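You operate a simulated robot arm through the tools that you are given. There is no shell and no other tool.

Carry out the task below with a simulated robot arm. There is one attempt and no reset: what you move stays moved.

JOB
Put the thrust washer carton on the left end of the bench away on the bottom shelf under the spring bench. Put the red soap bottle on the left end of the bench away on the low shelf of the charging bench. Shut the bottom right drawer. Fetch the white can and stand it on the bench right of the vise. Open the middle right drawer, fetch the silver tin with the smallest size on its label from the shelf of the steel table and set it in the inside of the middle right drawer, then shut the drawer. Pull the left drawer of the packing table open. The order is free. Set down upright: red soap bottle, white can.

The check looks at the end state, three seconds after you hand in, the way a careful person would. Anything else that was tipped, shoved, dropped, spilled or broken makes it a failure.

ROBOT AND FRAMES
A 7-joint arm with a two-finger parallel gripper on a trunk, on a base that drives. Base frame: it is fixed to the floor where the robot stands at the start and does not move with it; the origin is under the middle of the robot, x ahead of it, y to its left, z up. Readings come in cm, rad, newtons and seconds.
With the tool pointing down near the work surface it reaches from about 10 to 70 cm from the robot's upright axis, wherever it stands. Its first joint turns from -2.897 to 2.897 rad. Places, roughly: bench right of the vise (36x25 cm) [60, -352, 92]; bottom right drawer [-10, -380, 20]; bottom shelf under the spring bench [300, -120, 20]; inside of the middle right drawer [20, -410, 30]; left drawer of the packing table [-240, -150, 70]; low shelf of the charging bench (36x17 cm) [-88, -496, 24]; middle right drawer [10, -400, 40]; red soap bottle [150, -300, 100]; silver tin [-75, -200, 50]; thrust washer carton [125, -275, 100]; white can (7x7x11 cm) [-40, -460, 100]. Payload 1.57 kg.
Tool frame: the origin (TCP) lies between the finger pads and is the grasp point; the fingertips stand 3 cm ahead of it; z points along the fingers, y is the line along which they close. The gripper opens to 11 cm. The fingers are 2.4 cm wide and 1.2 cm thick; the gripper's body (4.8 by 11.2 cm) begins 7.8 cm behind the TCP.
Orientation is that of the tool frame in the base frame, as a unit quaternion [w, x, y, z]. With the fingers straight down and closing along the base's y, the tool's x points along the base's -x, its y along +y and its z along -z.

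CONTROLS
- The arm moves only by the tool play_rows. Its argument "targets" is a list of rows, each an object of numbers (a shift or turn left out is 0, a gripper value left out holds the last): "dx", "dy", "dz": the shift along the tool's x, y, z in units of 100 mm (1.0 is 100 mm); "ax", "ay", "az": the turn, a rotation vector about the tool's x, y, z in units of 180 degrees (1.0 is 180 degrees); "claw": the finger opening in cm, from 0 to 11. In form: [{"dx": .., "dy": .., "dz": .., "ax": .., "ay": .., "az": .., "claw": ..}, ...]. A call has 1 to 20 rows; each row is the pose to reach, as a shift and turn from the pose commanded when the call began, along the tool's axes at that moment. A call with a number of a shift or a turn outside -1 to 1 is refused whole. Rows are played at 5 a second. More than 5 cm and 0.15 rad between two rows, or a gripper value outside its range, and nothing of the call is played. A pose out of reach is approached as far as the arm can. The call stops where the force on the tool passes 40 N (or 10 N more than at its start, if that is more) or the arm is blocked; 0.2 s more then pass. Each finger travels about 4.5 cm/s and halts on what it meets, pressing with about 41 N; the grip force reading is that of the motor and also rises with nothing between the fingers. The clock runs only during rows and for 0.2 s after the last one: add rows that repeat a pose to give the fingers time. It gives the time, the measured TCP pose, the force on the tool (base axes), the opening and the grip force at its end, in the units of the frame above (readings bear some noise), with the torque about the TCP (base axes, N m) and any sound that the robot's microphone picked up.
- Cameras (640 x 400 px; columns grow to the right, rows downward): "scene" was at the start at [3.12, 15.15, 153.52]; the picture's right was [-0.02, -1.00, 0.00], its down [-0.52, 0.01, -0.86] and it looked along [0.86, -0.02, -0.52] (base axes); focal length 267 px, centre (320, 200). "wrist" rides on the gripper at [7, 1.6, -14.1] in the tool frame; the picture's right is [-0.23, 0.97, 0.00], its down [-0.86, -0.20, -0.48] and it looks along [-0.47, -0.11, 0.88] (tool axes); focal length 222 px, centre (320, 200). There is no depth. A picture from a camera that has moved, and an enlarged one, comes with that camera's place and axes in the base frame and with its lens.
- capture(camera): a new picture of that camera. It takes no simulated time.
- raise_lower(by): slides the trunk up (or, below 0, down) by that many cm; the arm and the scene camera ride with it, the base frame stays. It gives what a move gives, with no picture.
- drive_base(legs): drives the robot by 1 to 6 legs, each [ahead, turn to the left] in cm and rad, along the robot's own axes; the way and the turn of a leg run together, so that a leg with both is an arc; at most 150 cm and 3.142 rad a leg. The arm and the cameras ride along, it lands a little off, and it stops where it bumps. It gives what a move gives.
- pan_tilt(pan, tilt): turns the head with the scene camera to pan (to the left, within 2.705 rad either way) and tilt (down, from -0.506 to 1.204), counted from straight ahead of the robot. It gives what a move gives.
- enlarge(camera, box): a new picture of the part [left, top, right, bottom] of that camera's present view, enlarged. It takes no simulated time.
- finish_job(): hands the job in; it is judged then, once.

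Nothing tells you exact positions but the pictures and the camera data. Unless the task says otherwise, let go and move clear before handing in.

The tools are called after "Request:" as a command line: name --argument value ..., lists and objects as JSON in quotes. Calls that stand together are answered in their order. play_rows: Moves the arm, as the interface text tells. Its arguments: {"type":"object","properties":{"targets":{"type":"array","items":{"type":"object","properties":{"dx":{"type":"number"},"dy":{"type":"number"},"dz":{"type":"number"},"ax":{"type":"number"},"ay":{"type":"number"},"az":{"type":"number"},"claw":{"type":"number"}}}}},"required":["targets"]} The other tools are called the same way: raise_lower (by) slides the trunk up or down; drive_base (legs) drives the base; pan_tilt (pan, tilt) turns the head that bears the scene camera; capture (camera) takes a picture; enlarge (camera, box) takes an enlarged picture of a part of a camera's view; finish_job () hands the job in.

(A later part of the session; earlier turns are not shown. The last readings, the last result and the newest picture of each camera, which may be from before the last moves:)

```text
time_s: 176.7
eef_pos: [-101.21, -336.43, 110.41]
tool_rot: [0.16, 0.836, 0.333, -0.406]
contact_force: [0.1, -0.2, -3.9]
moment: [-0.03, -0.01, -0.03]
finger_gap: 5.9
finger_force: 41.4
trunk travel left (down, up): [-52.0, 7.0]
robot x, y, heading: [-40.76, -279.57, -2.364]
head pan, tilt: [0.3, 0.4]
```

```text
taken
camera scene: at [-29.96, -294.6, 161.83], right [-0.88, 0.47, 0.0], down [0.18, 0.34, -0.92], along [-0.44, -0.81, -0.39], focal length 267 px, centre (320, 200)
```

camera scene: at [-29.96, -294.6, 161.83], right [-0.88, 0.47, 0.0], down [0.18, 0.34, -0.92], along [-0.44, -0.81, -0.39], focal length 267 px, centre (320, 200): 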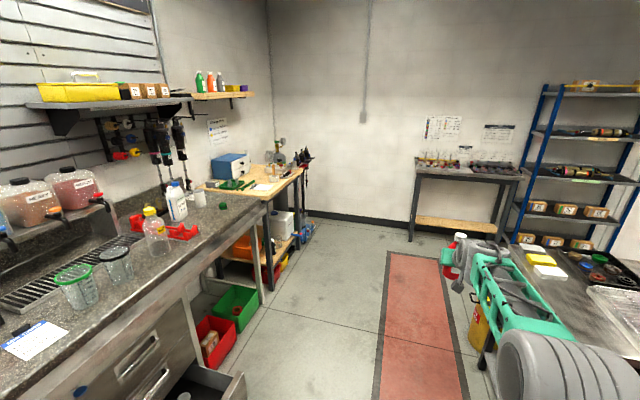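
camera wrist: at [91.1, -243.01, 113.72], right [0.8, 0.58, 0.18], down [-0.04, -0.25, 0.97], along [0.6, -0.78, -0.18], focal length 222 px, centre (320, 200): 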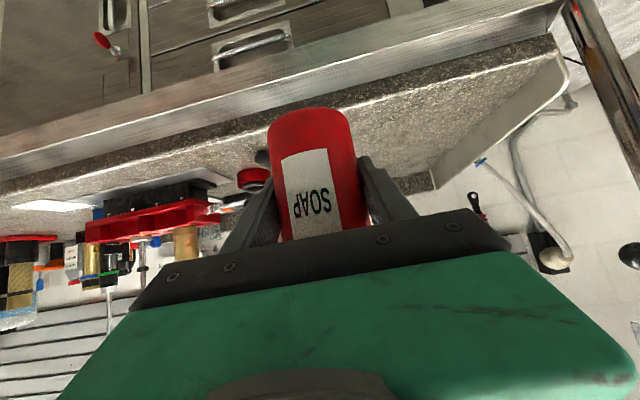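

I can see the charging bench ahead on the left, with its low shelf. Zooming in on it.

Request:
enlarge --camera "scene" --box '[190, 140, 330, 310]'

Request:
enlarge --camera "scene" --box '[110, 150, 240, 260]'

```text
2.35 times, centred on (260, 225) of scene
camera zoom: at [-29.96, -294.6, 161.83], right [-0.88, 0.47, 0.0], down [0.18, 0.34, -0.92], along [-0.44, -0.81, -0.39], focal length 629 px, centre (461, 141)
```

zoom: 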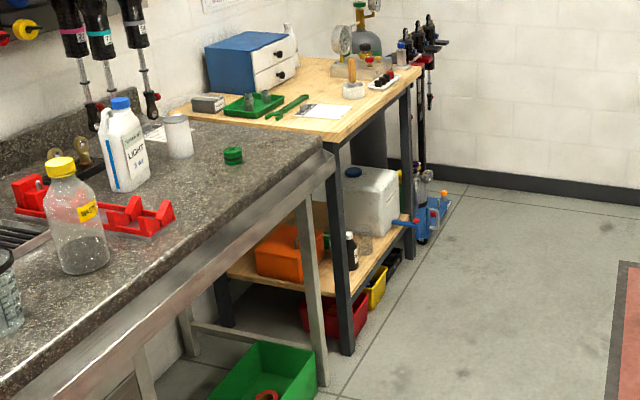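

```text
3.64 times, centred on (175, 205) of scene
camera zoom: at [-29.96, -294.6, 161.83], right [-0.88, 0.47, 0.0], down [0.18, 0.34, -0.92], along [-0.44, -0.81, -0.39], focal length 972 px, centre (847, 182)
```

zoom: 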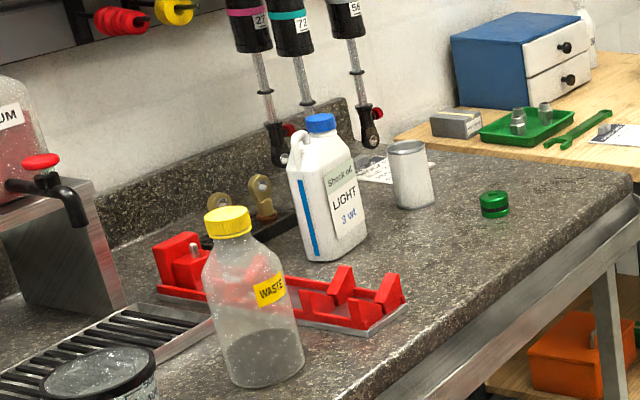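

Request:
drive_base --legs '[[100, 0], [80, 0], [0, 1.571]]'

Request:
pan_tilt --pan 0.0 --tilt 0.6

Request:
capture --camera "scene"

Request:
capture --camera "wrist"

```text
time_s: 189.4
eef_pos: [-109.83, -466.28, 110.52]
tool_rot: [0.399, 0.361, 0.824, -0.177]
contact_force: [0.3, -0.6, -3.8]
moment: [0.0, 0.0, -0.01]
finger_gap: 5.88
finger_force: 41.1
trunk travel left (down, up): [-52.0, 7.0]
robot x, y, heading: [-165.96, -405.36, -0.803]
head pan, tilt: [0.3, 0.4]
```

```text
time_s: 190.2
eef_pos: [-109.8, -466.35, 110.34]
tool_rot: [0.4, 0.359, 0.825, -0.176]
contact_force: [0.0, -0.5, -3.5]
moment: [-0.01, -0.02, -0.02]
finger_gap: 5.89
finger_force: 40.7
trunk travel left (down, up): [-52.0, 7.0]
robot x, y, heading: [-166.2, -405.01, -0.802]
head pan, tilt: [0.0, 0.6]
```

```text
taken
camera scene: at [-152.82, -396.69, 160.02], right [-0.72, -0.69, 0.0], down [-0.39, 0.41, -0.83], along [0.57, -0.59, -0.56], focal length 267 px, centre (320, 200)
```

scene: 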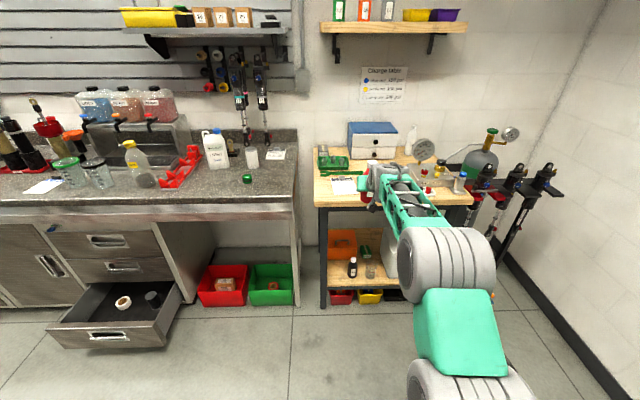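

```text
taken
camera wrist: at [-118.99, -453.84, 113.68], right [0.81, 0.56, 0.17], down [-0.04, -0.24, 0.97], along [0.58, -0.79, -0.18], focal length 222 px, centre (320, 200)
```

wrist: 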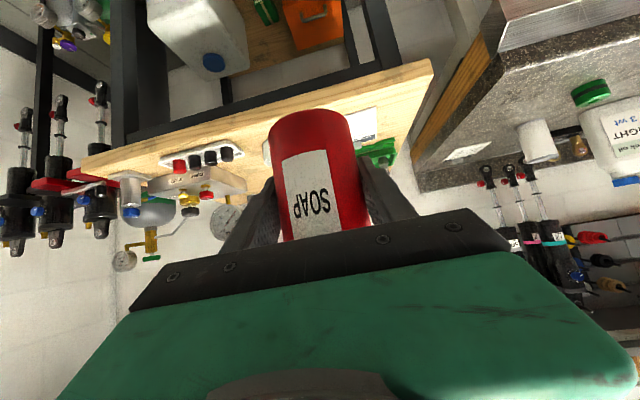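

Request:
enlarge --camera "scene" --box '[300, 190, 440, 310]'

Request:
enlarge --camera "wrist" --box '[120, 0, 420, 120]'

Request:
enlarge --camera "scene" --box '[40, 200, 300, 360]'

```text
3.33 times, centred on (370, 250) of scene
camera zoom: at [-152.82, -396.69, 160.02], right [-0.72, -0.69, 0.0], down [-0.39, 0.41, -0.83], along [0.57, -0.59, -0.56], focal length 891 px, centre (153, 33)
```

zoom: 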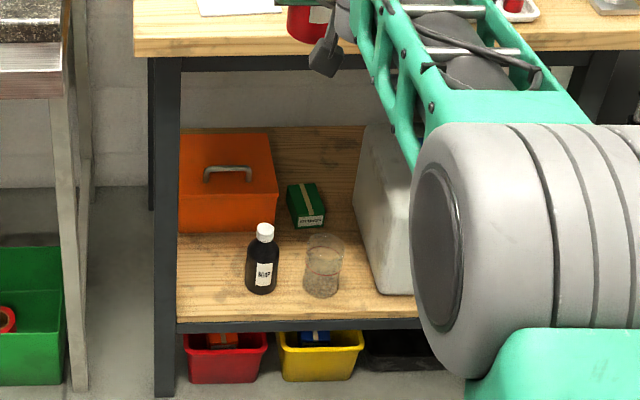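

```text
2.13 times, centred on (270, 60) of wrist
camera zoom: at [-118.99, -453.84, 113.68], right [0.81, 0.56, 0.17], down [-0.04, -0.24, 0.97], along [0.58, -0.79, -0.18], focal length 474 px, centre (427, 499)
```

zoom: 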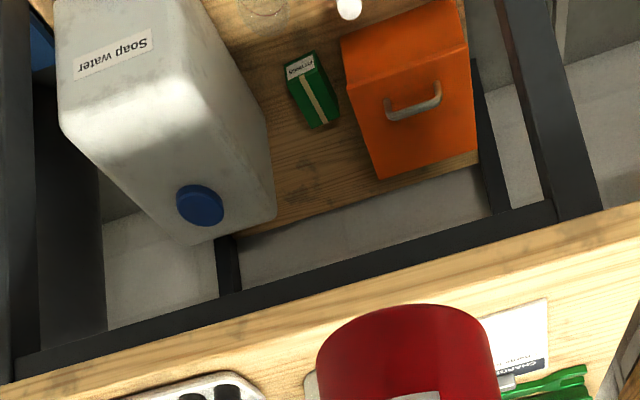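

```text
2.46 times, centred on (170, 280) of scene
camera zoom: at [-152.82, -396.69, 160.02], right [-0.72, -0.69, 0.0], down [-0.39, 0.41, -0.83], along [0.57, -0.59, -0.56], focal length 658 px, centre (689, 3)
```

zoom: 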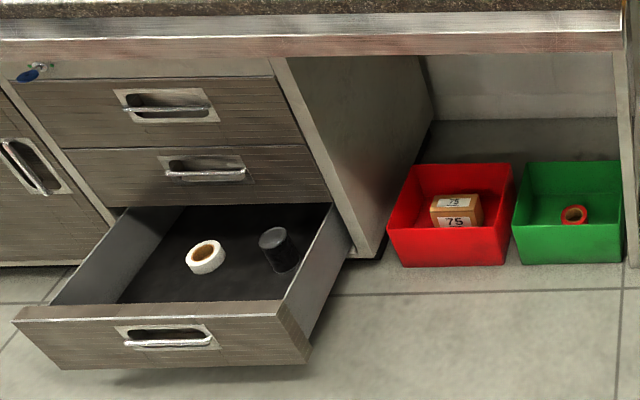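

There's a free slot at the front-left of the low shelf, between the leg and the black bottle, about 12 cm wide. I'll lower the trunk and arm in front of the shelf.

Request:
raise_lower --by -40

Request:
raise_lower --by -12

Request:
play_rows --targets '[{"dx": 0.26, "dz": 0.2, "dy": 0.2}, {"dx": 0.52, "dz": 0.41, "dy": 0.4}, {"dx": 0.79, "dz": 0.61, "dy": 0.6}, {"dx": 0.79, "dz": 0.61, "dy": 0.6, "ax": -0.0226, "az": -0.0176}, {"dx": 0.79, "dz": 0.61, "dy": 0.6, "ax": -0.0452, "az": -0.0352}]'

Request:
capture --camera "scene"

Request:
capture --camera "wrist"

```text
time_s: 194.0
eef_pos: [-109.82, -466.09, 70.46]
tool_rot: [0.4, 0.36, 0.824, -0.177]
contact_force: [-0.4, 0.1, -2.5]
moment: [-0.05, 0.02, -0.02]
finger_gap: 5.86
finger_force: 40.7
trunk travel left (down, up): [-12.0, 47.0]
robot x, y, heading: [-166.19, -404.96, -0.806]
head pan, tilt: [0.0, 0.6]
```

```text
time_s: 195.5
eef_pos: [-109.97, -466.2, 58.37]
tool_rot: [0.399, 0.36, 0.825, -0.176]
contact_force: [-1.1, -0.5, -3.4]
moment: [0.01, -0.02, -0.01]
finger_gap: 5.88
finger_force: 40.9
trunk travel left (down, up): [0.0, 59.0]
robot x, y, heading: [-166.1, -405.26, -0.808]
head pan, tilt: [0.0, 0.6]
```

```text
time_s: 196.7
eef_pos: [-105.51, -462.16, 48.62]
tool_rot: [0.414, 0.284, 0.854, -0.139]
contact_force: [-0.1, 0.8, -2.3]
moment: [-0.02, 0.01, 0.0]
finger_gap: 5.86
finger_force: 41.4
trunk travel left (down, up): [0.0, 59.0]
robot x, y, heading: [-166.08, -405.03, -0.802]
head pan, tilt: [0.0, 0.6]
```

```text
taken
camera scene: at [-152.83, -396.67, 108.01], right [-0.72, -0.69, 0.0], down [-0.39, 0.41, -0.82], along [0.57, -0.59, -0.57], focal length 267 px, centre (320, 200)
```

scene: 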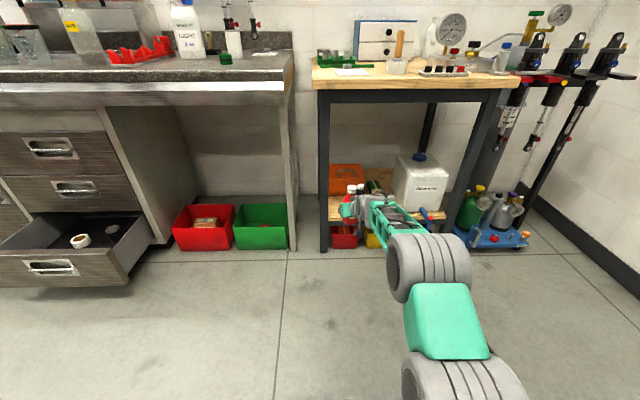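

```text
taken
camera wrist: at [-116.79, -451.54, 51.78], right [0.7, 0.69, 0.18], down [0.0, -0.25, 0.97], along [0.72, -0.68, -0.18], focal length 222 px, centre (320, 200)
```

wrist: 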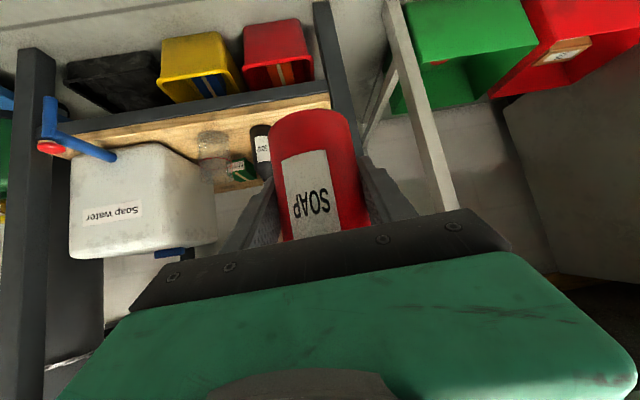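

Request:
enlarge --camera "scene" --box '[310, 150, 450, 260]'

Request:
enlarge --camera "wrist" --box '[150, 0, 400, 200]'

```text
3.64 times, centred on (380, 205) of scene
camera zoom: at [-152.83, -396.67, 108.01], right [-0.72, -0.69, 0.0], down [-0.39, 0.41, -0.82], along [0.57, -0.59, -0.57], focal length 972 px, centre (102, 182)
```

zoom: 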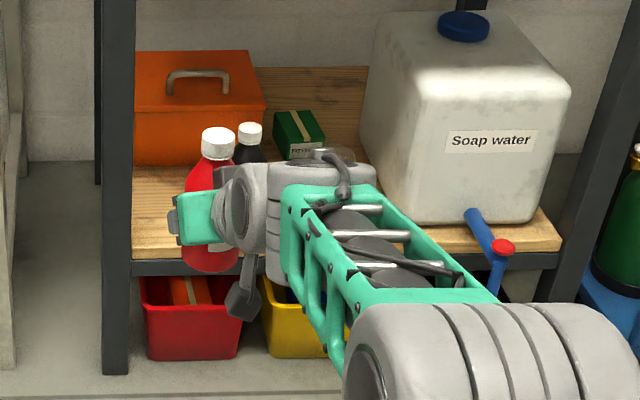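

```text
2.00 times, centred on (275, 100) of wrist
camera zoom: at [-116.79, -451.54, 51.78], right [0.7, 0.69, 0.18], down [0.0, -0.25, 0.97], along [0.72, -0.68, -0.18], focal length 444 px, centre (410, 400)
```

zoom: 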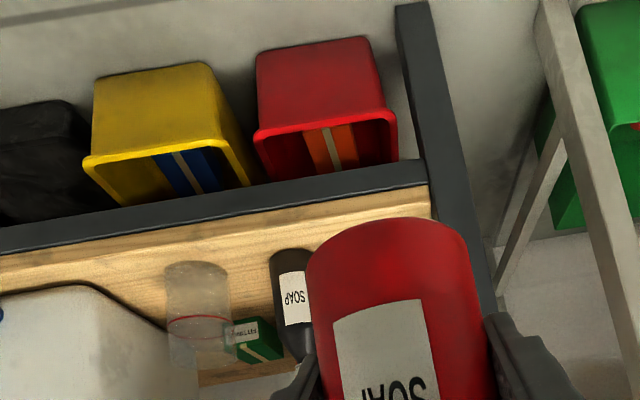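

The slot is p 394.7–408, q 280–300, shelf top ~23. The soap is at p≈401.4, as wanted. Lowering further, then driving in.

Request:
play_rows --targets '[{"dx": 0.22, "dz": 0.17}, {"dx": 0.44, "dz": 0.34}, {"dx": 0.67, "dz": 0.52}]'

Request:
play_rows --targets '[{"dx": 0.22, "dz": 0.17, "dy": 0.05}, {"dx": 0.44, "dz": 0.34, "dy": 0.05}, {"dx": 0.64, "dz": 0.5, "dy": 0.05}]'

Request:
drive_base --legs '[[18, 0]]'

Request:
capture --camera "wrist"

Request:
enlarge --camera "scene" --box '[310, 150, 450, 260]'

```text
time_s: 197.5
eef_pos: [-105.49, -462.14, 40.31]
tool_rot: [0.415, 0.285, 0.853, -0.141]
contact_force: [0.1, -0.4, -2.8]
moment: [0.01, 0.04, -0.02]
finger_gap: 5.87
finger_force: 40.5
trunk travel left (down, up): [0.0, 59.0]
robot x, y, heading: [-166.44, -405.18, -0.808]
head pan, tilt: [0.0, 0.6]
```

```text
time_s: 198.3
eef_pos: [-105.2, -461.81, 31.88]
tool_rot: [0.414, 0.285, 0.853, -0.141]
contact_force: [-0.4, 0.7, -1.9]
moment: [0.02, 0.02, 0.01]
finger_gap: 5.87
finger_force: 40.6
trunk travel left (down, up): [0.0, 59.0]
robot x, y, heading: [-166.18, -405.42, -0.802]
head pan, tilt: [0.0, 0.6]
```

```text
time_s: 199.8
eef_pos: [-92.92, -474.46, 31.76]
tool_rot: [0.414, 0.284, 0.854, -0.139]
contact_force: [-0.1, 0.7, -3.7]
moment: [-0.01, 0.02, 0.04]
finger_gap: 5.87
finger_force: 41.0
trunk travel left (down, up): [0.0, 59.0]
robot x, y, heading: [-153.65, -417.9, -0.802]
head pan, tilt: [0.0, 0.6]
```

```text
taken
camera wrist: at [-104.14, -463.92, 35.04], right [0.7, 0.69, 0.18], down [0.0, -0.25, 0.97], along [0.72, -0.68, -0.18], focal length 222 px, centre (320, 200)
```

wrist: 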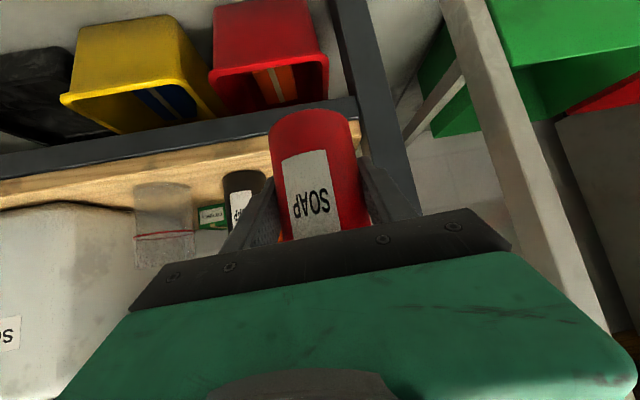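

```text
3.64 times, centred on (380, 205) of scene
camera zoom: at [-140.56, -409.4, 108.01], right [-0.72, -0.69, 0.0], down [-0.39, 0.41, -0.82], along [0.57, -0.59, -0.57], focal length 972 px, centre (102, 182)
```

zoom: 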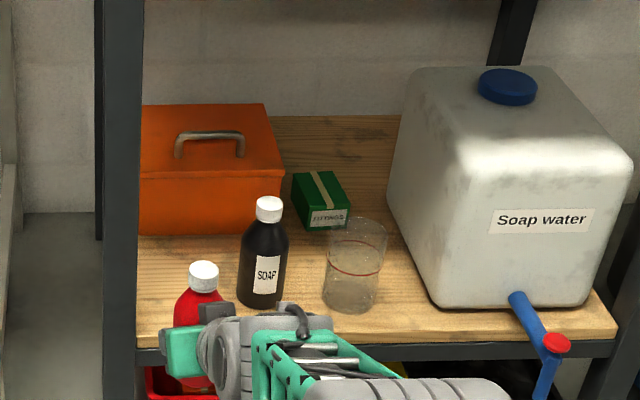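

Aligned with the slot centre. Driving 16 cm further in.

Request:
drive_base --legs '[[10, 0]]'

Request:
enlarge --camera "scene" --box '[310, 170, 450, 280]'

Request:
capture --camera "wrist"

```text
time_s: 201.0
eef_pos: [-86.04, -481.78, 31.85]
tool_rot: [0.414, 0.285, 0.853, -0.14]
contact_force: [0.4, 0.0, -2.4]
moment: [-0.03, 0.0, 0.01]
finger_gap: 5.86
finger_force: 41.2
trunk travel left (down, up): [0.0, 59.0]
robot x, y, heading: [-146.53, -425.17, -0.803]
head pan, tilt: [0.0, 0.6]
```

```text
3.64 times, centred on (380, 225) of scene
camera zoom: at [-133.59, -416.64, 108.01], right [-0.72, -0.69, 0.0], down [-0.39, 0.41, -0.82], along [0.57, -0.59, -0.57], focal length 972 px, centre (102, 109)
```

zoom: 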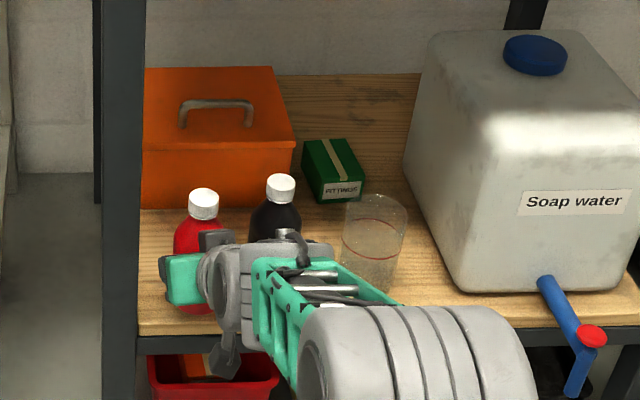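

```text
taken
camera wrist: at [-97.25, -471.21, 35.03], right [0.7, 0.69, 0.18], down [0.0, -0.25, 0.97], along [0.72, -0.68, -0.18], focal length 222 px, centre (320, 200)
```

wrist: 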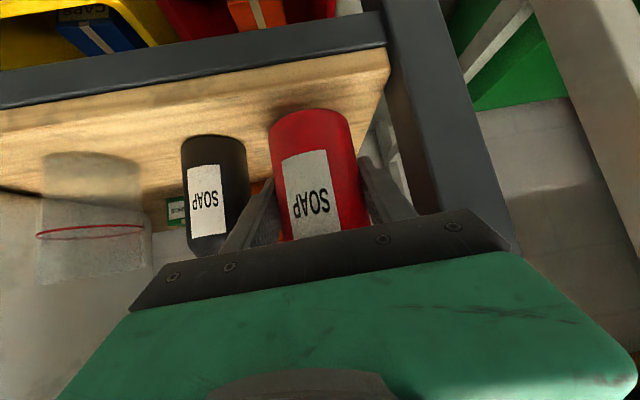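

Request:
drive_base --legs '[[5, 0]]'

Request:
capture --camera "wrist"

Request:
enlarge --camera "scene" --box '[310, 170, 450, 280]'

```text
time_s: 201.9
eef_pos: [-82.4, -485.52, 31.84]
tool_rot: [0.413, 0.286, 0.853, -0.14]
contact_force: [-0.8, 0.3, -2.8]
moment: [-0.01, 0.04, 0.01]
finger_gap: 5.86
finger_force: 41.6
trunk travel left (down, up): [0.0, 59.0]
robot x, y, heading: [-143.05, -428.94, -0.809]
head pan, tilt: [0.0, 0.6]
```

```text
taken
camera wrist: at [-93.74, -474.91, 35.02], right [0.7, 0.69, 0.18], down [0.0, -0.25, 0.97], along [0.71, -0.68, -0.18], focal length 222 px, centre (320, 200)
```

wrist: 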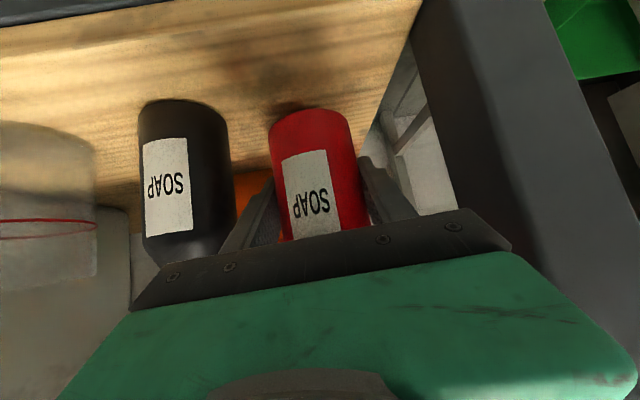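

```text
3.64 times, centred on (380, 225) of scene
camera zoom: at [-130.04, -420.33, 108.01], right [-0.72, -0.69, 0.0], down [-0.39, 0.41, -0.82], along [0.57, -0.59, -0.57], focal length 972 px, centre (102, 109)
```

zoom: 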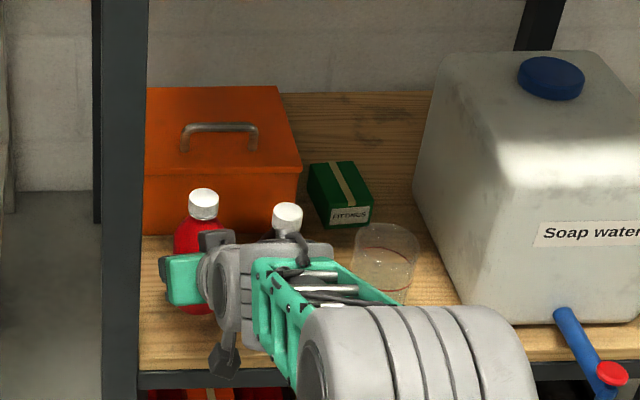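

Now lowering the bottle to the shelf in small steps.

Request:
play_rows --targets '[{"dx": 0.08, "dz": 0.06}, {"dx": 0.16, "dz": 0.12}, {"dx": 0.2, "dz": 0.155}]'

Request:
play_rows --targets '[{"dx": 0.03, "dz": 0.023}, {"dx": 0.06, "dz": 0.046}]'

```text
time_s: 202.7
eef_pos: [-82.63, -485.42, 29.23]
tool_rot: [0.413, 0.285, 0.854, -0.14]
contact_force: [0.2, 0.6, -3.6]
moment: [0.03, 0.0, -0.04]
finger_gap: 5.87
finger_force: 41.0
trunk travel left (down, up): [0.0, 59.0]
robot x, y, heading: [-143.41, -428.78, -0.802]
head pan, tilt: [0.0, 0.6]
```

```text
time_s: 203.3
eef_pos: [-82.36, -485.7, 28.91]
tool_rot: [0.417, 0.285, 0.852, -0.141]
contact_force: [-4.7, 2.4, 12.6]
moment: [0.47, 0.28, 0.07]
finger_gap: 5.85
finger_force: 40.5
trunk travel left (down, up): [0.0, 59.0]
robot x, y, heading: [-143.39, -428.75, -0.808]
head pan, tilt: [0.0, 0.6]
```

The bottle is standing on the shelf. Opening slightly and backing the fingers out horizontally.

Request:
play_rows --targets '[{"dx": -0.035, "dz": -0.027}, {"dx": -0.035, "dz": -0.027, "claw": 6.5}, {"dx": -0.035, "dz": -0.027, "claw": 7.2}, {"dx": -0.035, "dz": -0.027, "claw": 7.2}, {"dx": -0.035, "dz": -0.027, "claw": 7.2}]'

Request:
capture --camera "wrist"

```text
time_s: 204.5
eef_pos: [-82.54, -485.43, 28.8]
tool_rot: [0.413, 0.286, 0.853, -0.14]
contact_force: [1.3, -0.3, 0.4]
moment: [0.02, 0.02, -0.02]
finger_gap: 7.19
finger_force: 0.0
trunk travel left (down, up): [0.0, 59.0]
robot x, y, heading: [-143.02, -429.04, -0.802]
head pan, tilt: [0.0, 0.6]
```

```text
taken
camera wrist: at [-93.81, -474.9, 32.12], right [0.7, 0.69, 0.18], down [0.0, -0.25, 0.97], along [0.71, -0.68, -0.18], focal length 222 px, centre (320, 200)
```

wrist: 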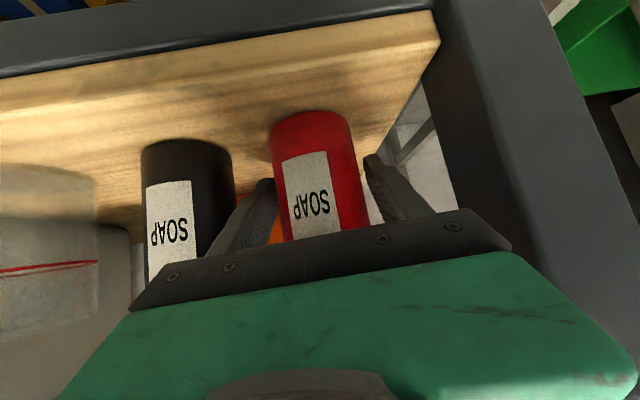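

Request:
play_rows --targets '[{"dx": 0.1, "dz": -0.13}, {"dx": 0.2, "dz": -0.26}, {"dx": 0.31, "dz": -0.4}, {"dx": 0.45, "dz": -0.58}, {"dx": 0.6, "dz": -0.77}, {"dx": 0.737, "dz": -0.946}]'

Request:
capture --camera "wrist"

Request:
enlarge --camera "scene" --box '[310, 170, 450, 280]'

```text
time_s: 205.9
eef_pos: [-92.07, -478.43, 29.1]
tool_rot: [0.414, 0.285, 0.853, -0.14]
contact_force: [-1.2, -0.5, -0.4]
moment: [0.0, 0.01, -0.02]
finger_gap: 7.21
finger_force: 0.1
trunk travel left (down, up): [0.0, 59.0]
robot x, y, heading: [-143.7, -428.59, -0.8]
head pan, tilt: [0.0, 0.6]
```

```text
taken
camera wrist: at [-103.27, -467.74, 32.34], right [0.7, 0.69, 0.18], down [0.0, -0.25, 0.97], along [0.71, -0.68, -0.18], focal length 222 px, centre (320, 200)
```

wrist: 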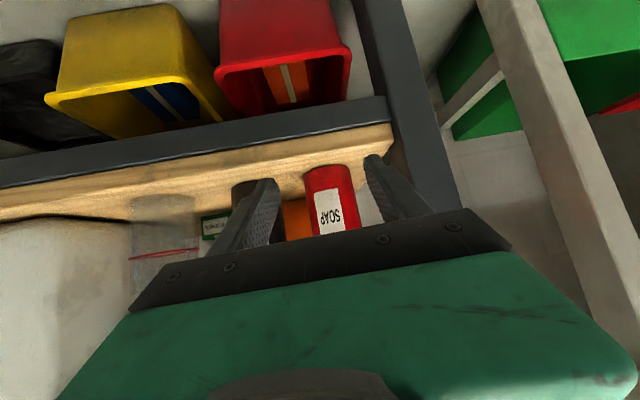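

```text
3.64 times, centred on (380, 225) of scene
camera zoom: at [-130.06, -420.32, 108.01], right [-0.72, -0.69, 0.0], down [-0.39, 0.41, -0.83], along [0.57, -0.59, -0.56], focal length 972 px, centre (102, 109)
```

zoom: 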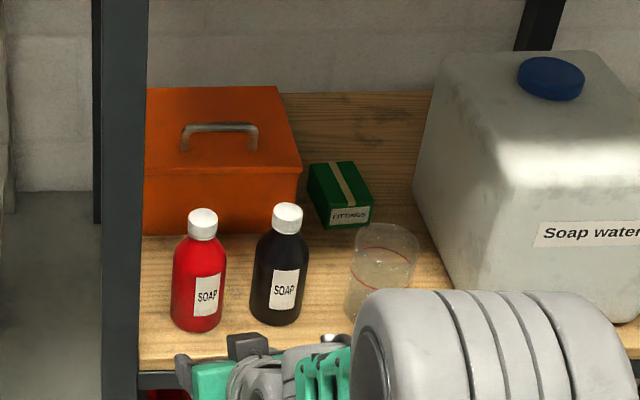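

The red soap bottle stands on the low shelf. Next I'll go close the bottom right drawer; I'll back out and raise the arm so it clears the open drawer while turning.

Request:
drive_base --legs '[[-28, 0]]'

Request:
raise_lower --by 38

Request:
drive_base --legs '[[0, 1.588], [122, 0], [0, -1.571]]'

Request:
capture --camera "scene"

Request:
capture --camera "wrist"

```text
time_s: 207.9
eef_pos: [-111.58, -458.22, 29.16]
tool_rot: [0.413, 0.287, 0.853, -0.141]
contact_force: [-0.1, -0.4, 0.7]
moment: [0.0, 0.01, 0.01]
finger_gap: 7.2
finger_force: 0.0
trunk travel left (down, up): [0.0, 59.0]
robot x, y, heading: [-162.59, -408.61, -0.806]
head pan, tilt: [0.0, 0.6]
```

```text
time_s: 211.5
eef_pos: [-111.56, -458.23, 67.08]
tool_rot: [0.413, 0.287, 0.853, -0.14]
contact_force: [0.2, -0.6, -0.3]
moment: [-0.03, -0.01, 0.01]
finger_gap: 7.24
finger_force: 0.1
trunk travel left (down, up): [-38.0, 21.0]
robot x, y, heading: [-162.64, -408.67, -0.811]
head pan, tilt: [0.0, 0.6]
```

```text
time_s: 225.5
eef_pos: [-26.07, -372.29, 66.99]
tool_rot: [0.413, 0.29, 0.852, -0.143]
contact_force: [0.4, 0.2, 0.1]
moment: [0.02, -0.01, -0.01]
finger_gap: 7.2
finger_force: 0.0
trunk travel left (down, up): [-38.0, 21.0]
robot x, y, heading: [-77.17, -322.0, -0.817]
head pan, tilt: [0.0, 0.6]
```

```text
taken
camera scene: at [-63.43, -313.79, 146.01], right [-0.73, -0.69, 0.0], down [-0.39, 0.41, -0.83], along [0.57, -0.6, -0.56], focal length 267 px, centre (320, 200)
```

scene: 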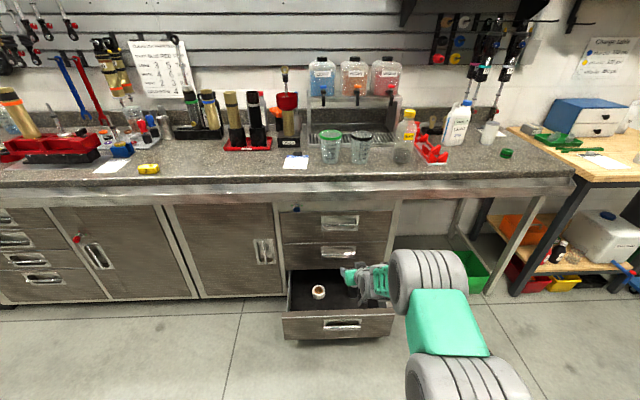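

```text
taken
camera wrist: at [-37.14, -361.52, 70.33], right [0.71, 0.69, 0.18], down [0.0, -0.25, 0.97], along [0.71, -0.68, -0.18], focal length 222 px, centre (320, 200)
```

wrist: 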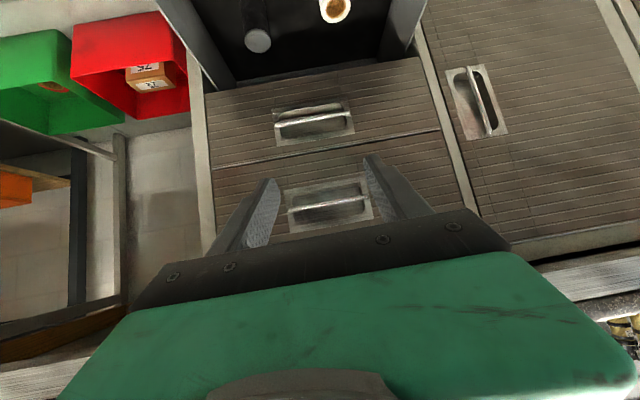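

Request:
enlarge --camera "scene" --box '[270, 200, 410, 350]'

```text
2.67 times, centred on (340, 275) of scene
camera zoom: at [-63.43, -313.79, 146.01], right [-0.73, -0.69, 0.0], down [-0.39, 0.41, -0.83], along [0.57, -0.6, -0.56], focal length 713 px, centre (267, 0)
```

zoom: 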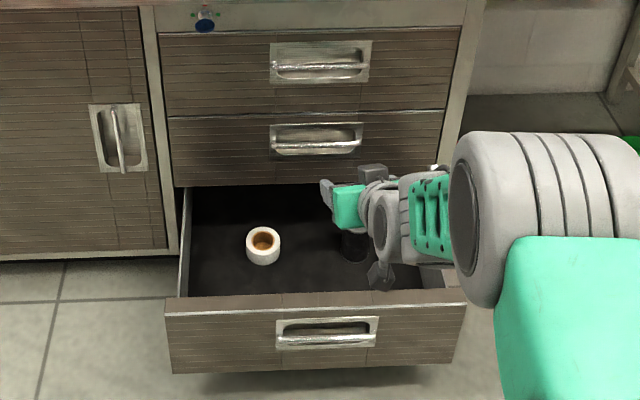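

The drawer front is at q≈247, z 15–34, with its handle centre at p≈279. I'll retract, square the tool, close the fingers, and lower to push just below the handle.

Request:
play_rows --targets '[{"dx": 0.2, "dz": -0.26, "dy": 0.14, "claw": 5}, {"dx": 0.41, "dz": -0.52, "dy": 0.28, "claw": 3}, {"dx": 0.614, "dz": -0.788, "dy": 0.43, "claw": 1}, {"dx": 0.614, "dz": -0.788, "dy": 0.43, "ax": 0.0311, "az": 0.0242, "claw": 0}, {"dx": 0.614, "dz": -0.788, "dy": 0.43, "ax": 0.0311, "az": 0.0242, "claw": 0}]'

Request:
raise_lower --by -38

Request:
play_rows --targets '[{"dx": 0.21, "dz": 0.16}, {"dx": 0.42, "dz": 0.33}, {"dx": 0.63, "dz": 0.49}]'

Request:
capture --camera "scene"

Request:
capture --camera "wrist"

```text
time_s: 226.7
eef_pos: [-31.31, -362.65, 67.07]
tool_rot: [0.403, 0.343, 0.832, -0.168]
contact_force: [-0.3, 0.0, -0.2]
moment: [0.02, 0.01, -0.02]
finger_gap: 0.0
finger_force: 14.9
trunk travel left (down, up): [-38.0, 21.0]
robot x, y, heading: [-77.05, -322.45, -0.817]
head pan, tilt: [0.0, 0.6]
```

```text
time_s: 230.3
eef_pos: [-31.28, -362.74, 29.09]
tool_rot: [0.403, 0.342, 0.832, -0.168]
contact_force: [0.2, -0.5, -1.2]
moment: [0.03, 0.01, 0.03]
finger_gap: 0.0
finger_force: 21.1
trunk travel left (down, up): [0.0, 59.0]
robot x, y, heading: [-76.8, -322.45, -0.813]
head pan, tilt: [0.0, 0.6]
```

```text
time_s: 231.2
eef_pos: [-31.25, -362.72, 21.1]
tool_rot: [0.404, 0.341, 0.832, -0.167]
contact_force: [1.1, -0.3, 0.7]
moment: [0.0, 0.03, -0.02]
finger_gap: 0.0
finger_force: 20.9
trunk travel left (down, up): [0.0, 59.0]
robot x, y, heading: [-76.72, -321.85, -0.811]
head pan, tilt: [0.0, 0.6]
```

```text
taken
camera scene: at [-63.44, -313.78, 108.02], right [-0.73, -0.69, 0.0], down [-0.39, 0.41, -0.83], along [0.57, -0.6, -0.56], focal length 267 px, centre (320, 200)
```

scene: 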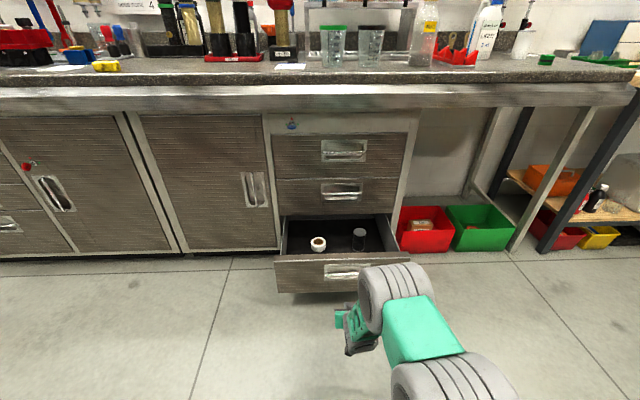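

```text
taken
camera wrist: at [-40.97, -350.72, 24.35], right [0.79, 0.59, 0.18], down [-0.03, -0.25, 0.97], along [0.62, -0.77, -0.18], focal length 222 px, centre (320, 200)
```

wrist: 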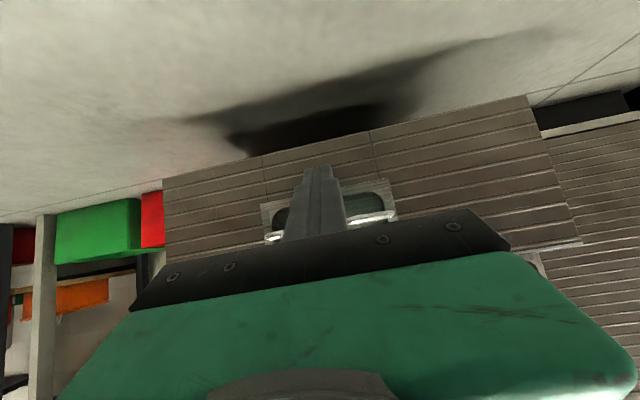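

Fingertips are below the handle, ~11 cm from the face. Pushing forward slowly.

Request:
play_rows --targets '[{"dx": -0.12, "dz": 0.16}, {"dx": -0.25, "dz": 0.32}, {"dx": -0.37, "dz": 0.47}, {"dx": -0.46, "dz": 0.59}, {"dx": -0.52, "dz": 0.67}, {"dx": -0.58, "dz": 0.75}, {"dx": -0.64, "dz": 0.83}, {"dx": -0.71, "dz": 0.91}, {"dx": -0.77, "dz": 0.99}]'

Request:
play_rows --targets '[{"dx": -0.06, "dz": 0.08}, {"dx": -0.12, "dz": 0.16}, {"dx": -0.18, "dz": 0.24}, {"dx": -0.25, "dz": 0.32}, {"dx": -0.31, "dz": 0.39}, {"dx": -0.37, "dz": 0.47}, {"dx": -0.43, "dz": 0.55}, {"dx": -0.49, "dz": 0.63}, {"dx": -0.55, "dz": 0.71}, {"dx": -0.614, "dz": 0.788}]'

Request:
capture --camera "scene"

```text
time_s: 233.2
eef_pos: [-22.47, -371.6, 21.04]
tool_rot: [0.404, 0.341, 0.832, -0.168]
contact_force: [0.7, 0.4, 0.1]
moment: [-0.02, -0.02, 0.0]
finger_gap: 0.01
finger_force: 21.4
trunk travel left (down, up): [0.0, 59.0]
robot x, y, heading: [-76.67, -322.28, -0.815]
head pan, tilt: [0.0, 0.6]
```

```text
time_s: 235.3
eef_pos: [-15.37, -378.47, 20.92]
tool_rot: [0.402, 0.342, 0.832, -0.167]
contact_force: [-1.2, -0.3, 2.2]
moment: [0.02, -0.01, 0.01]
finger_gap: 0.01
finger_force: 21.3
trunk travel left (down, up): [0.0, 59.0]
robot x, y, heading: [-76.94, -322.11, -0.818]
head pan, tilt: [0.0, 0.6]
```

```text
taken
camera scene: at [-63.43, -313.78, 108.01], right [-0.73, -0.69, 0.0], down [-0.39, 0.41, -0.83], along [0.57, -0.6, -0.56], focal length 267 px, centre (320, 200)
```

scene: 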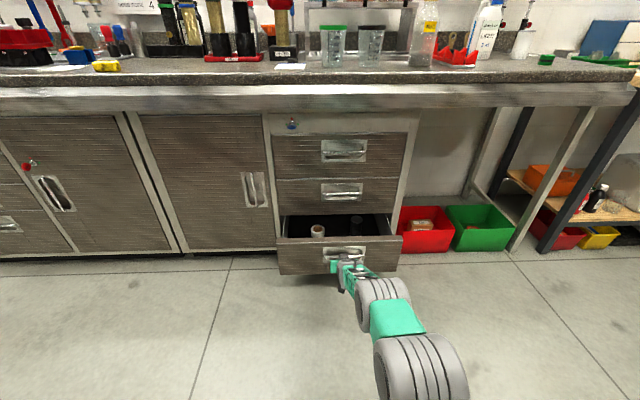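

The drawer slides in smoothly. Continuing with small base moves.

Request:
drive_base --legs '[[6, 0], [6, 0]]'

Request:
capture --camera "scene"

```text
time_s: 236.9
eef_pos: [-7.26, -387.37, 20.99]
tool_rot: [0.403, 0.342, 0.832, -0.167]
contact_force: [0.2, 0.6, -0.2]
moment: [-0.01, 0.02, 0.03]
finger_gap: 0.0
finger_force: 21.2
trunk travel left (down, up): [0.0, 59.0]
robot x, y, heading: [-68.48, -330.98, -0.816]
head pan, tilt: [0.0, 0.6]
```

```text
taken
camera scene: at [-55.15, -322.58, 108.01], right [-0.73, -0.68, 0.0], down [-0.39, 0.41, -0.83], along [0.56, -0.6, -0.56], focal length 267 px, centre (320, 200)
```

scene: 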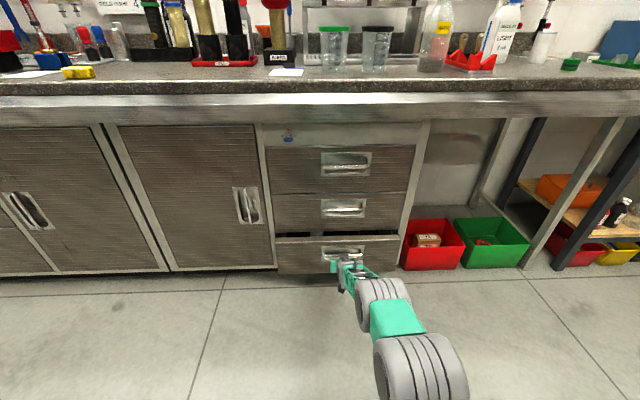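

Request:
drive_base --legs '[[5, 0]]'

Request:
play_rows --targets '[{"dx": -0.06, "dz": 0.08}, {"dx": -0.12, "dz": 0.16}, {"dx": -0.18, "dz": 0.24}, {"dx": -0.25, "dz": 0.32}]'

Request:
enlarge --camera "scene" --box '[250, 120, 450, 300]'

```text
time_s: 237.8
eef_pos: [-3.77, -390.91, 20.96]
tool_rot: [0.403, 0.342, 0.832, -0.168]
contact_force: [1.1, -0.1, 0.2]
moment: [0.02, -0.01, -0.02]
finger_gap: 0.0
finger_force: 21.1
trunk travel left (down, up): [0.0, 59.0]
robot x, y, heading: [-65.04, -334.78, -0.816]
head pan, tilt: [0.0, 0.6]
```

```text
time_s: 238.4
eef_pos: [-2.8, -391.95, 20.92]
tool_rot: [0.4, 0.344, 0.833, -0.168]
contact_force: [-25.3, 22.6, 24.5]
moment: [0.05, 0.05, 0.1]
finger_gap: 0.02
finger_force: 21.5
trunk travel left (down, up): [0.0, 59.0]
robot x, y, heading: [-65.17, -334.55, -0.817]
head pan, tilt: [0.0, 0.6]
stopped in row 2: the force on the tool passed its limit at 72 N (the readings are from after the stop); the commanded pose is now the measured one
```

```text
2.22 times, centred on (350, 210) of scene
camera zoom: at [-51.99, -325.98, 108.07], right [-0.73, -0.68, 0.0], down [-0.39, 0.41, -0.83], along [0.57, -0.6, -0.56], focal length 594 px, centre (253, 178)
```

zoom: 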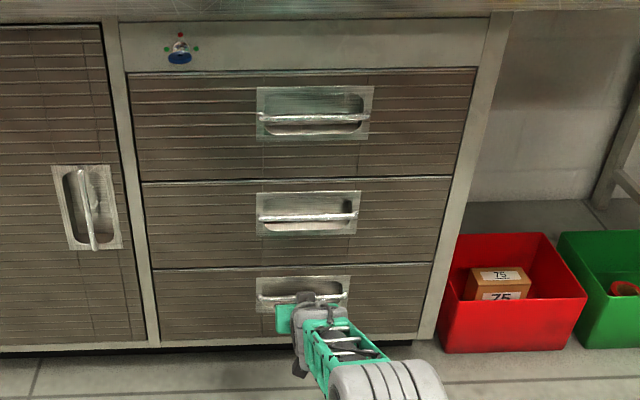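

The bottom right drawer is shut. Now I'll retract, raise, and go for the white can near the bench's right end.

Request:
play_rows --targets '[{"dx": 0.15, "dz": -0.2}, {"dx": 0.31, "dz": -0.39}, {"dx": 0.46, "dz": -0.59}, {"dx": 0.614, "dz": -0.788}, {"dx": 0.614, "dz": -0.788, "claw": 9}, {"dx": 0.614, "dz": -0.788, "claw": 10}]'

Request:
enlarge --camera "scene" --box '[250, 120, 450, 300]'

Request:
drive_base --legs '[[-20, 0]]'

Request:
raise_lower --by 40

Request:
raise_lower --by 19

```text
time_s: 239.8
eef_pos: [-9.79, -384.92, 20.67]
tool_rot: [0.399, 0.343, 0.834, -0.167]
contact_force: [0.7, 0.2, -0.2]
moment: [0.0, -0.02, 0.0]
finger_gap: 4.78
finger_force: 0.1
trunk travel left (down, up): [0.0, 59.0]
robot x, y, heading: [-65.13, -334.44, -0.816]
head pan, tilt: [0.0, 0.6]
```

```text
2.22 times, centred on (350, 210) of scene
camera zoom: at [-51.78, -326.17, 108.01], right [-0.73, -0.68, 0.0], down [-0.39, 0.41, -0.83], along [0.56, -0.6, -0.56], focal length 594 px, centre (253, 178)
```

zoom: 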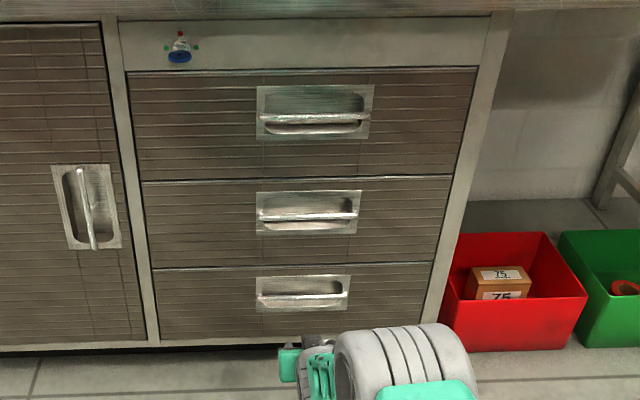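

```text
time_s: 241.4
eef_pos: [-23.46, -370.0, 20.55]
tool_rot: [0.399, 0.342, 0.834, -0.166]
contact_force: [0.6, -0.7, -0.1]
moment: [0.0, 0.02, 0.0]
finger_gap: 9.99
finger_force: 0.0
trunk travel left (down, up): [0.0, 59.0]
robot x, y, heading: [-78.5, -319.65, -0.815]
head pan, tilt: [0.0, 0.6]
```

```text
time_s: 245.2
eef_pos: [-23.48, -370.03, 60.59]
tool_rot: [0.399, 0.343, 0.834, -0.167]
contact_force: [-0.1, 0.6, 0.0]
moment: [-0.02, 0.02, -0.02]
finger_gap: 9.98
finger_force: 0.0
trunk travel left (down, up): [-40.0, 19.0]
robot x, y, heading: [-78.49, -320.09, -0.815]
head pan, tilt: [0.0, 0.6]
```

```text
time_s: 247.3
eef_pos: [-23.46, -369.9, 79.57]
tool_rot: [0.398, 0.342, 0.835, -0.166]
contact_force: [-0.1, 0.3, 0.6]
moment: [0.0, -0.01, 0.01]
finger_gap: 10.01
finger_force: 0.1
trunk travel left (down, up): [-59.0, 0.0]
robot x, y, heading: [-79.11, -319.81, -0.815]
head pan, tilt: [0.0, 0.6]
```

Request:
play_rows --targets '[{"dx": -0.31, "dz": -0.24}, {"dx": -0.63, "dz": -0.49}, {"dx": -0.945, "dz": -0.737}]'

Request:
play_rows --targets '[{"dx": -0.31, "dz": -0.24}, {"dx": -0.63, "dz": -0.49}, {"dx": -0.945, "dz": -0.737}]'

Request:
play_rows --targets '[{"dx": -0.31, "dz": -0.24}, {"dx": -0.63, "dz": -0.49}, {"dx": -0.945, "dz": -0.737}]'

Request:
play_rows --targets '[{"ay": 0.0407, "dx": 0.07, "dz": -0.08}, {"ay": 0.0814, "dx": 0.14, "dz": -0.16}, {"ay": 0.122, "dx": 0.21, "dz": -0.24}, {"ay": 0.163, "dx": 0.28, "dz": -0.32}, {"ay": 0.2034, "dx": 0.35, "dz": -0.4}, {"ay": 0.244, "dx": 0.42, "dz": -0.48}, {"ay": 0.2848, "dx": 0.5, "dz": -0.6}, {"ay": 0.2848, "dx": 0.5, "dz": -0.6}]'

Request:
drive_base --legs '[[0, -1.541], [72, 0], [0, 1.571]]'

Request:
capture --camera "scene"

Request:
capture --camera "wrist"

```text
time_s: 248.1
eef_pos: [-23.37, -369.97, 91.61]
tool_rot: [0.398, 0.342, 0.835, -0.165]
contact_force: [0.2, 0.1, -0.9]
moment: [0.0, 0.0, 0.04]
finger_gap: 10.0
finger_force: 0.1
trunk travel left (down, up): [-59.0, 0.0]
robot x, y, heading: [-78.62, -319.74, -0.812]
head pan, tilt: [0.0, 0.6]
```

```text
time_s: 248.9
eef_pos: [-23.19, -370.12, 103.67]
tool_rot: [0.398, 0.342, 0.835, -0.166]
contact_force: [-0.3, -0.4, 0.7]
moment: [-0.01, -0.02, -0.01]
finger_gap: 9.99
finger_force: 0.1
trunk travel left (down, up): [-59.0, 0.0]
robot x, y, heading: [-79.06, -319.81, -0.813]
head pan, tilt: [0.0, 0.6]
```

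```text
time_s: 249.7
eef_pos: [-22.91, -370.42, 115.76]
tool_rot: [0.398, 0.342, 0.835, -0.166]
contact_force: [0.1, -0.1, 0.1]
moment: [-0.02, 0.0, 0.0]
finger_gap: 9.99
finger_force: 0.0
trunk travel left (down, up): [-59.0, 0.0]
robot x, y, heading: [-79.1, -319.97, -0.816]
head pan, tilt: [0.0, 0.6]
```

```text
time_s: 251.5
eef_pos: [-28.8, -364.83, 115.63]
tool_rot: [-0.001, 0.381, 0.925, -0.001]
contact_force: [0.2, 0.3, 0.2]
moment: [0.01, -0.02, 0.0]
finger_gap: 9.99
finger_force: 0.2
trunk travel left (down, up): [-59.0, 0.0]
robot x, y, heading: [-79.07, -319.73, -0.81]
head pan, tilt: [0.0, 0.6]
```

```text
time_s: 262.9
eef_pos: [-78.68, -414.61, 115.55]
tool_rot: [0.0, 0.379, 0.926, -0.001]
contact_force: [-0.4, -0.2, -0.4]
moment: [0.03, 0.02, -0.04]
finger_gap: 9.99
finger_force: 0.0
trunk travel left (down, up): [-59.0, 0.0]
robot x, y, heading: [-129.16, -369.5, -0.816]
head pan, tilt: [0.0, 0.6]
```

```text
taken
camera scene: at [-115.83, -361.33, 167.01], right [-0.72, -0.69, 0.0], down [-0.39, 0.41, -0.83], along [0.57, -0.6, -0.56], focal length 267 px, centre (320, 200)
```

scene: 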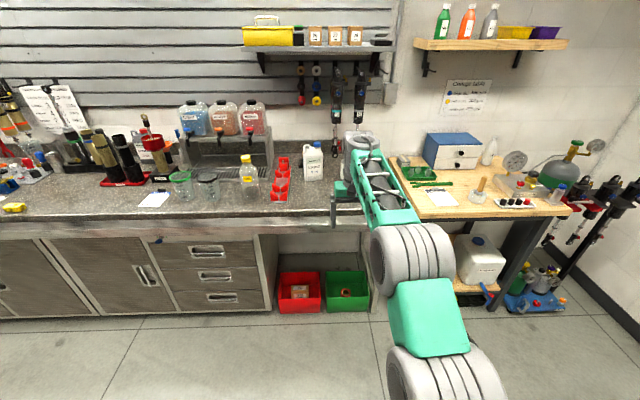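

```text
taken
camera wrist: at [-82.34, -408.53, 129.7], right [0.84, 0.54, 0.0], down [0.47, -0.74, 0.48], along [0.25, -0.41, -0.88], focal length 222 px, centre (320, 200)
```

wrist: 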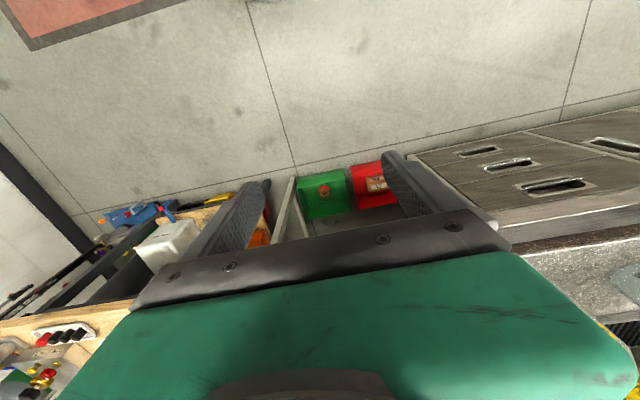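

Request:
drive_base --legs '[[45, 0]]'

Request:
capture --camera "wrist"

Request:
capture --camera "scene"

Request:
enlarge --camera "scene" --box '[260, 120, 420, 260]'

```text
time_s: 265.7
eef_pos: [-47.43, -447.96, 115.49]
tool_rot: [-0.002, 0.38, 0.925, -0.002]
contact_force: [-0.9, -0.6, -0.7]
moment: [0.03, 0.03, 0.01]
finger_gap: 10.0
finger_force: 0.0
trunk travel left (down, up): [-59.0, 0.0]
robot x, y, heading: [-97.88, -403.07, -0.81]
head pan, tilt: [0.0, 0.6]
```

```text
taken
camera wrist: at [-51.15, -441.8, 129.67], right [0.85, 0.53, 0.0], down [0.47, -0.74, 0.48], along [0.25, -0.41, -0.88], focal length 222 px, centre (320, 200)
```

wrist: 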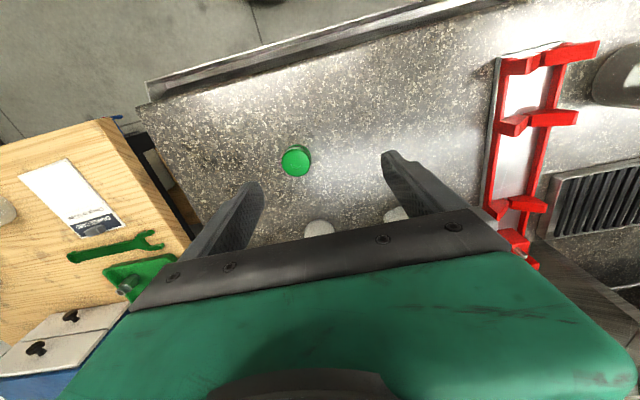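

```text
taken
camera scene: at [-84.46, -394.48, 167.01], right [-0.73, -0.69, 0.0], down [-0.39, 0.41, -0.82], along [0.57, -0.6, -0.57], focal length 267 px, centre (320, 200)
```

scene: 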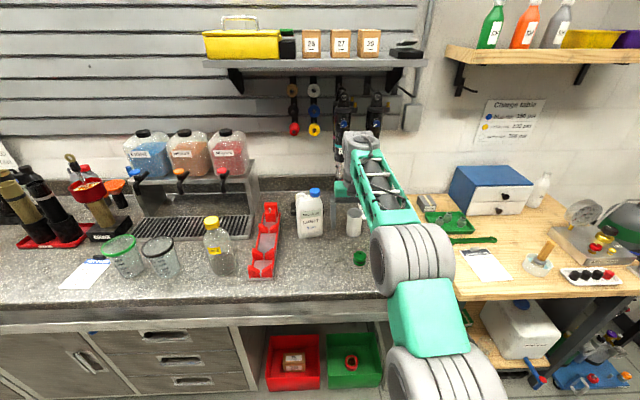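

```text
2.86 times, centred on (340, 190) of scene
camera zoom: at [-84.46, -394.48, 167.01], right [-0.73, -0.69, 0.0], down [-0.39, 0.41, -0.82], along [0.57, -0.6, -0.57], focal length 764 px, centre (263, 229)
```

zoom: 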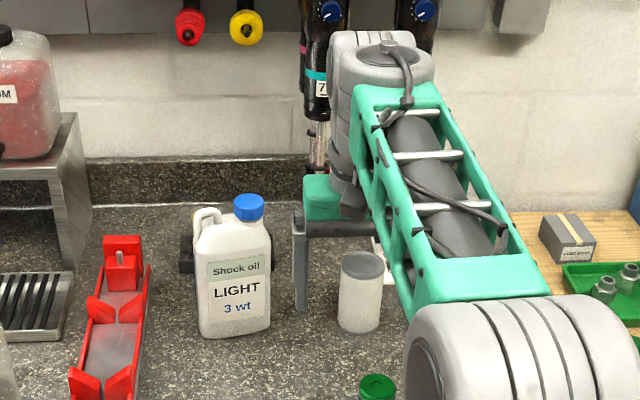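

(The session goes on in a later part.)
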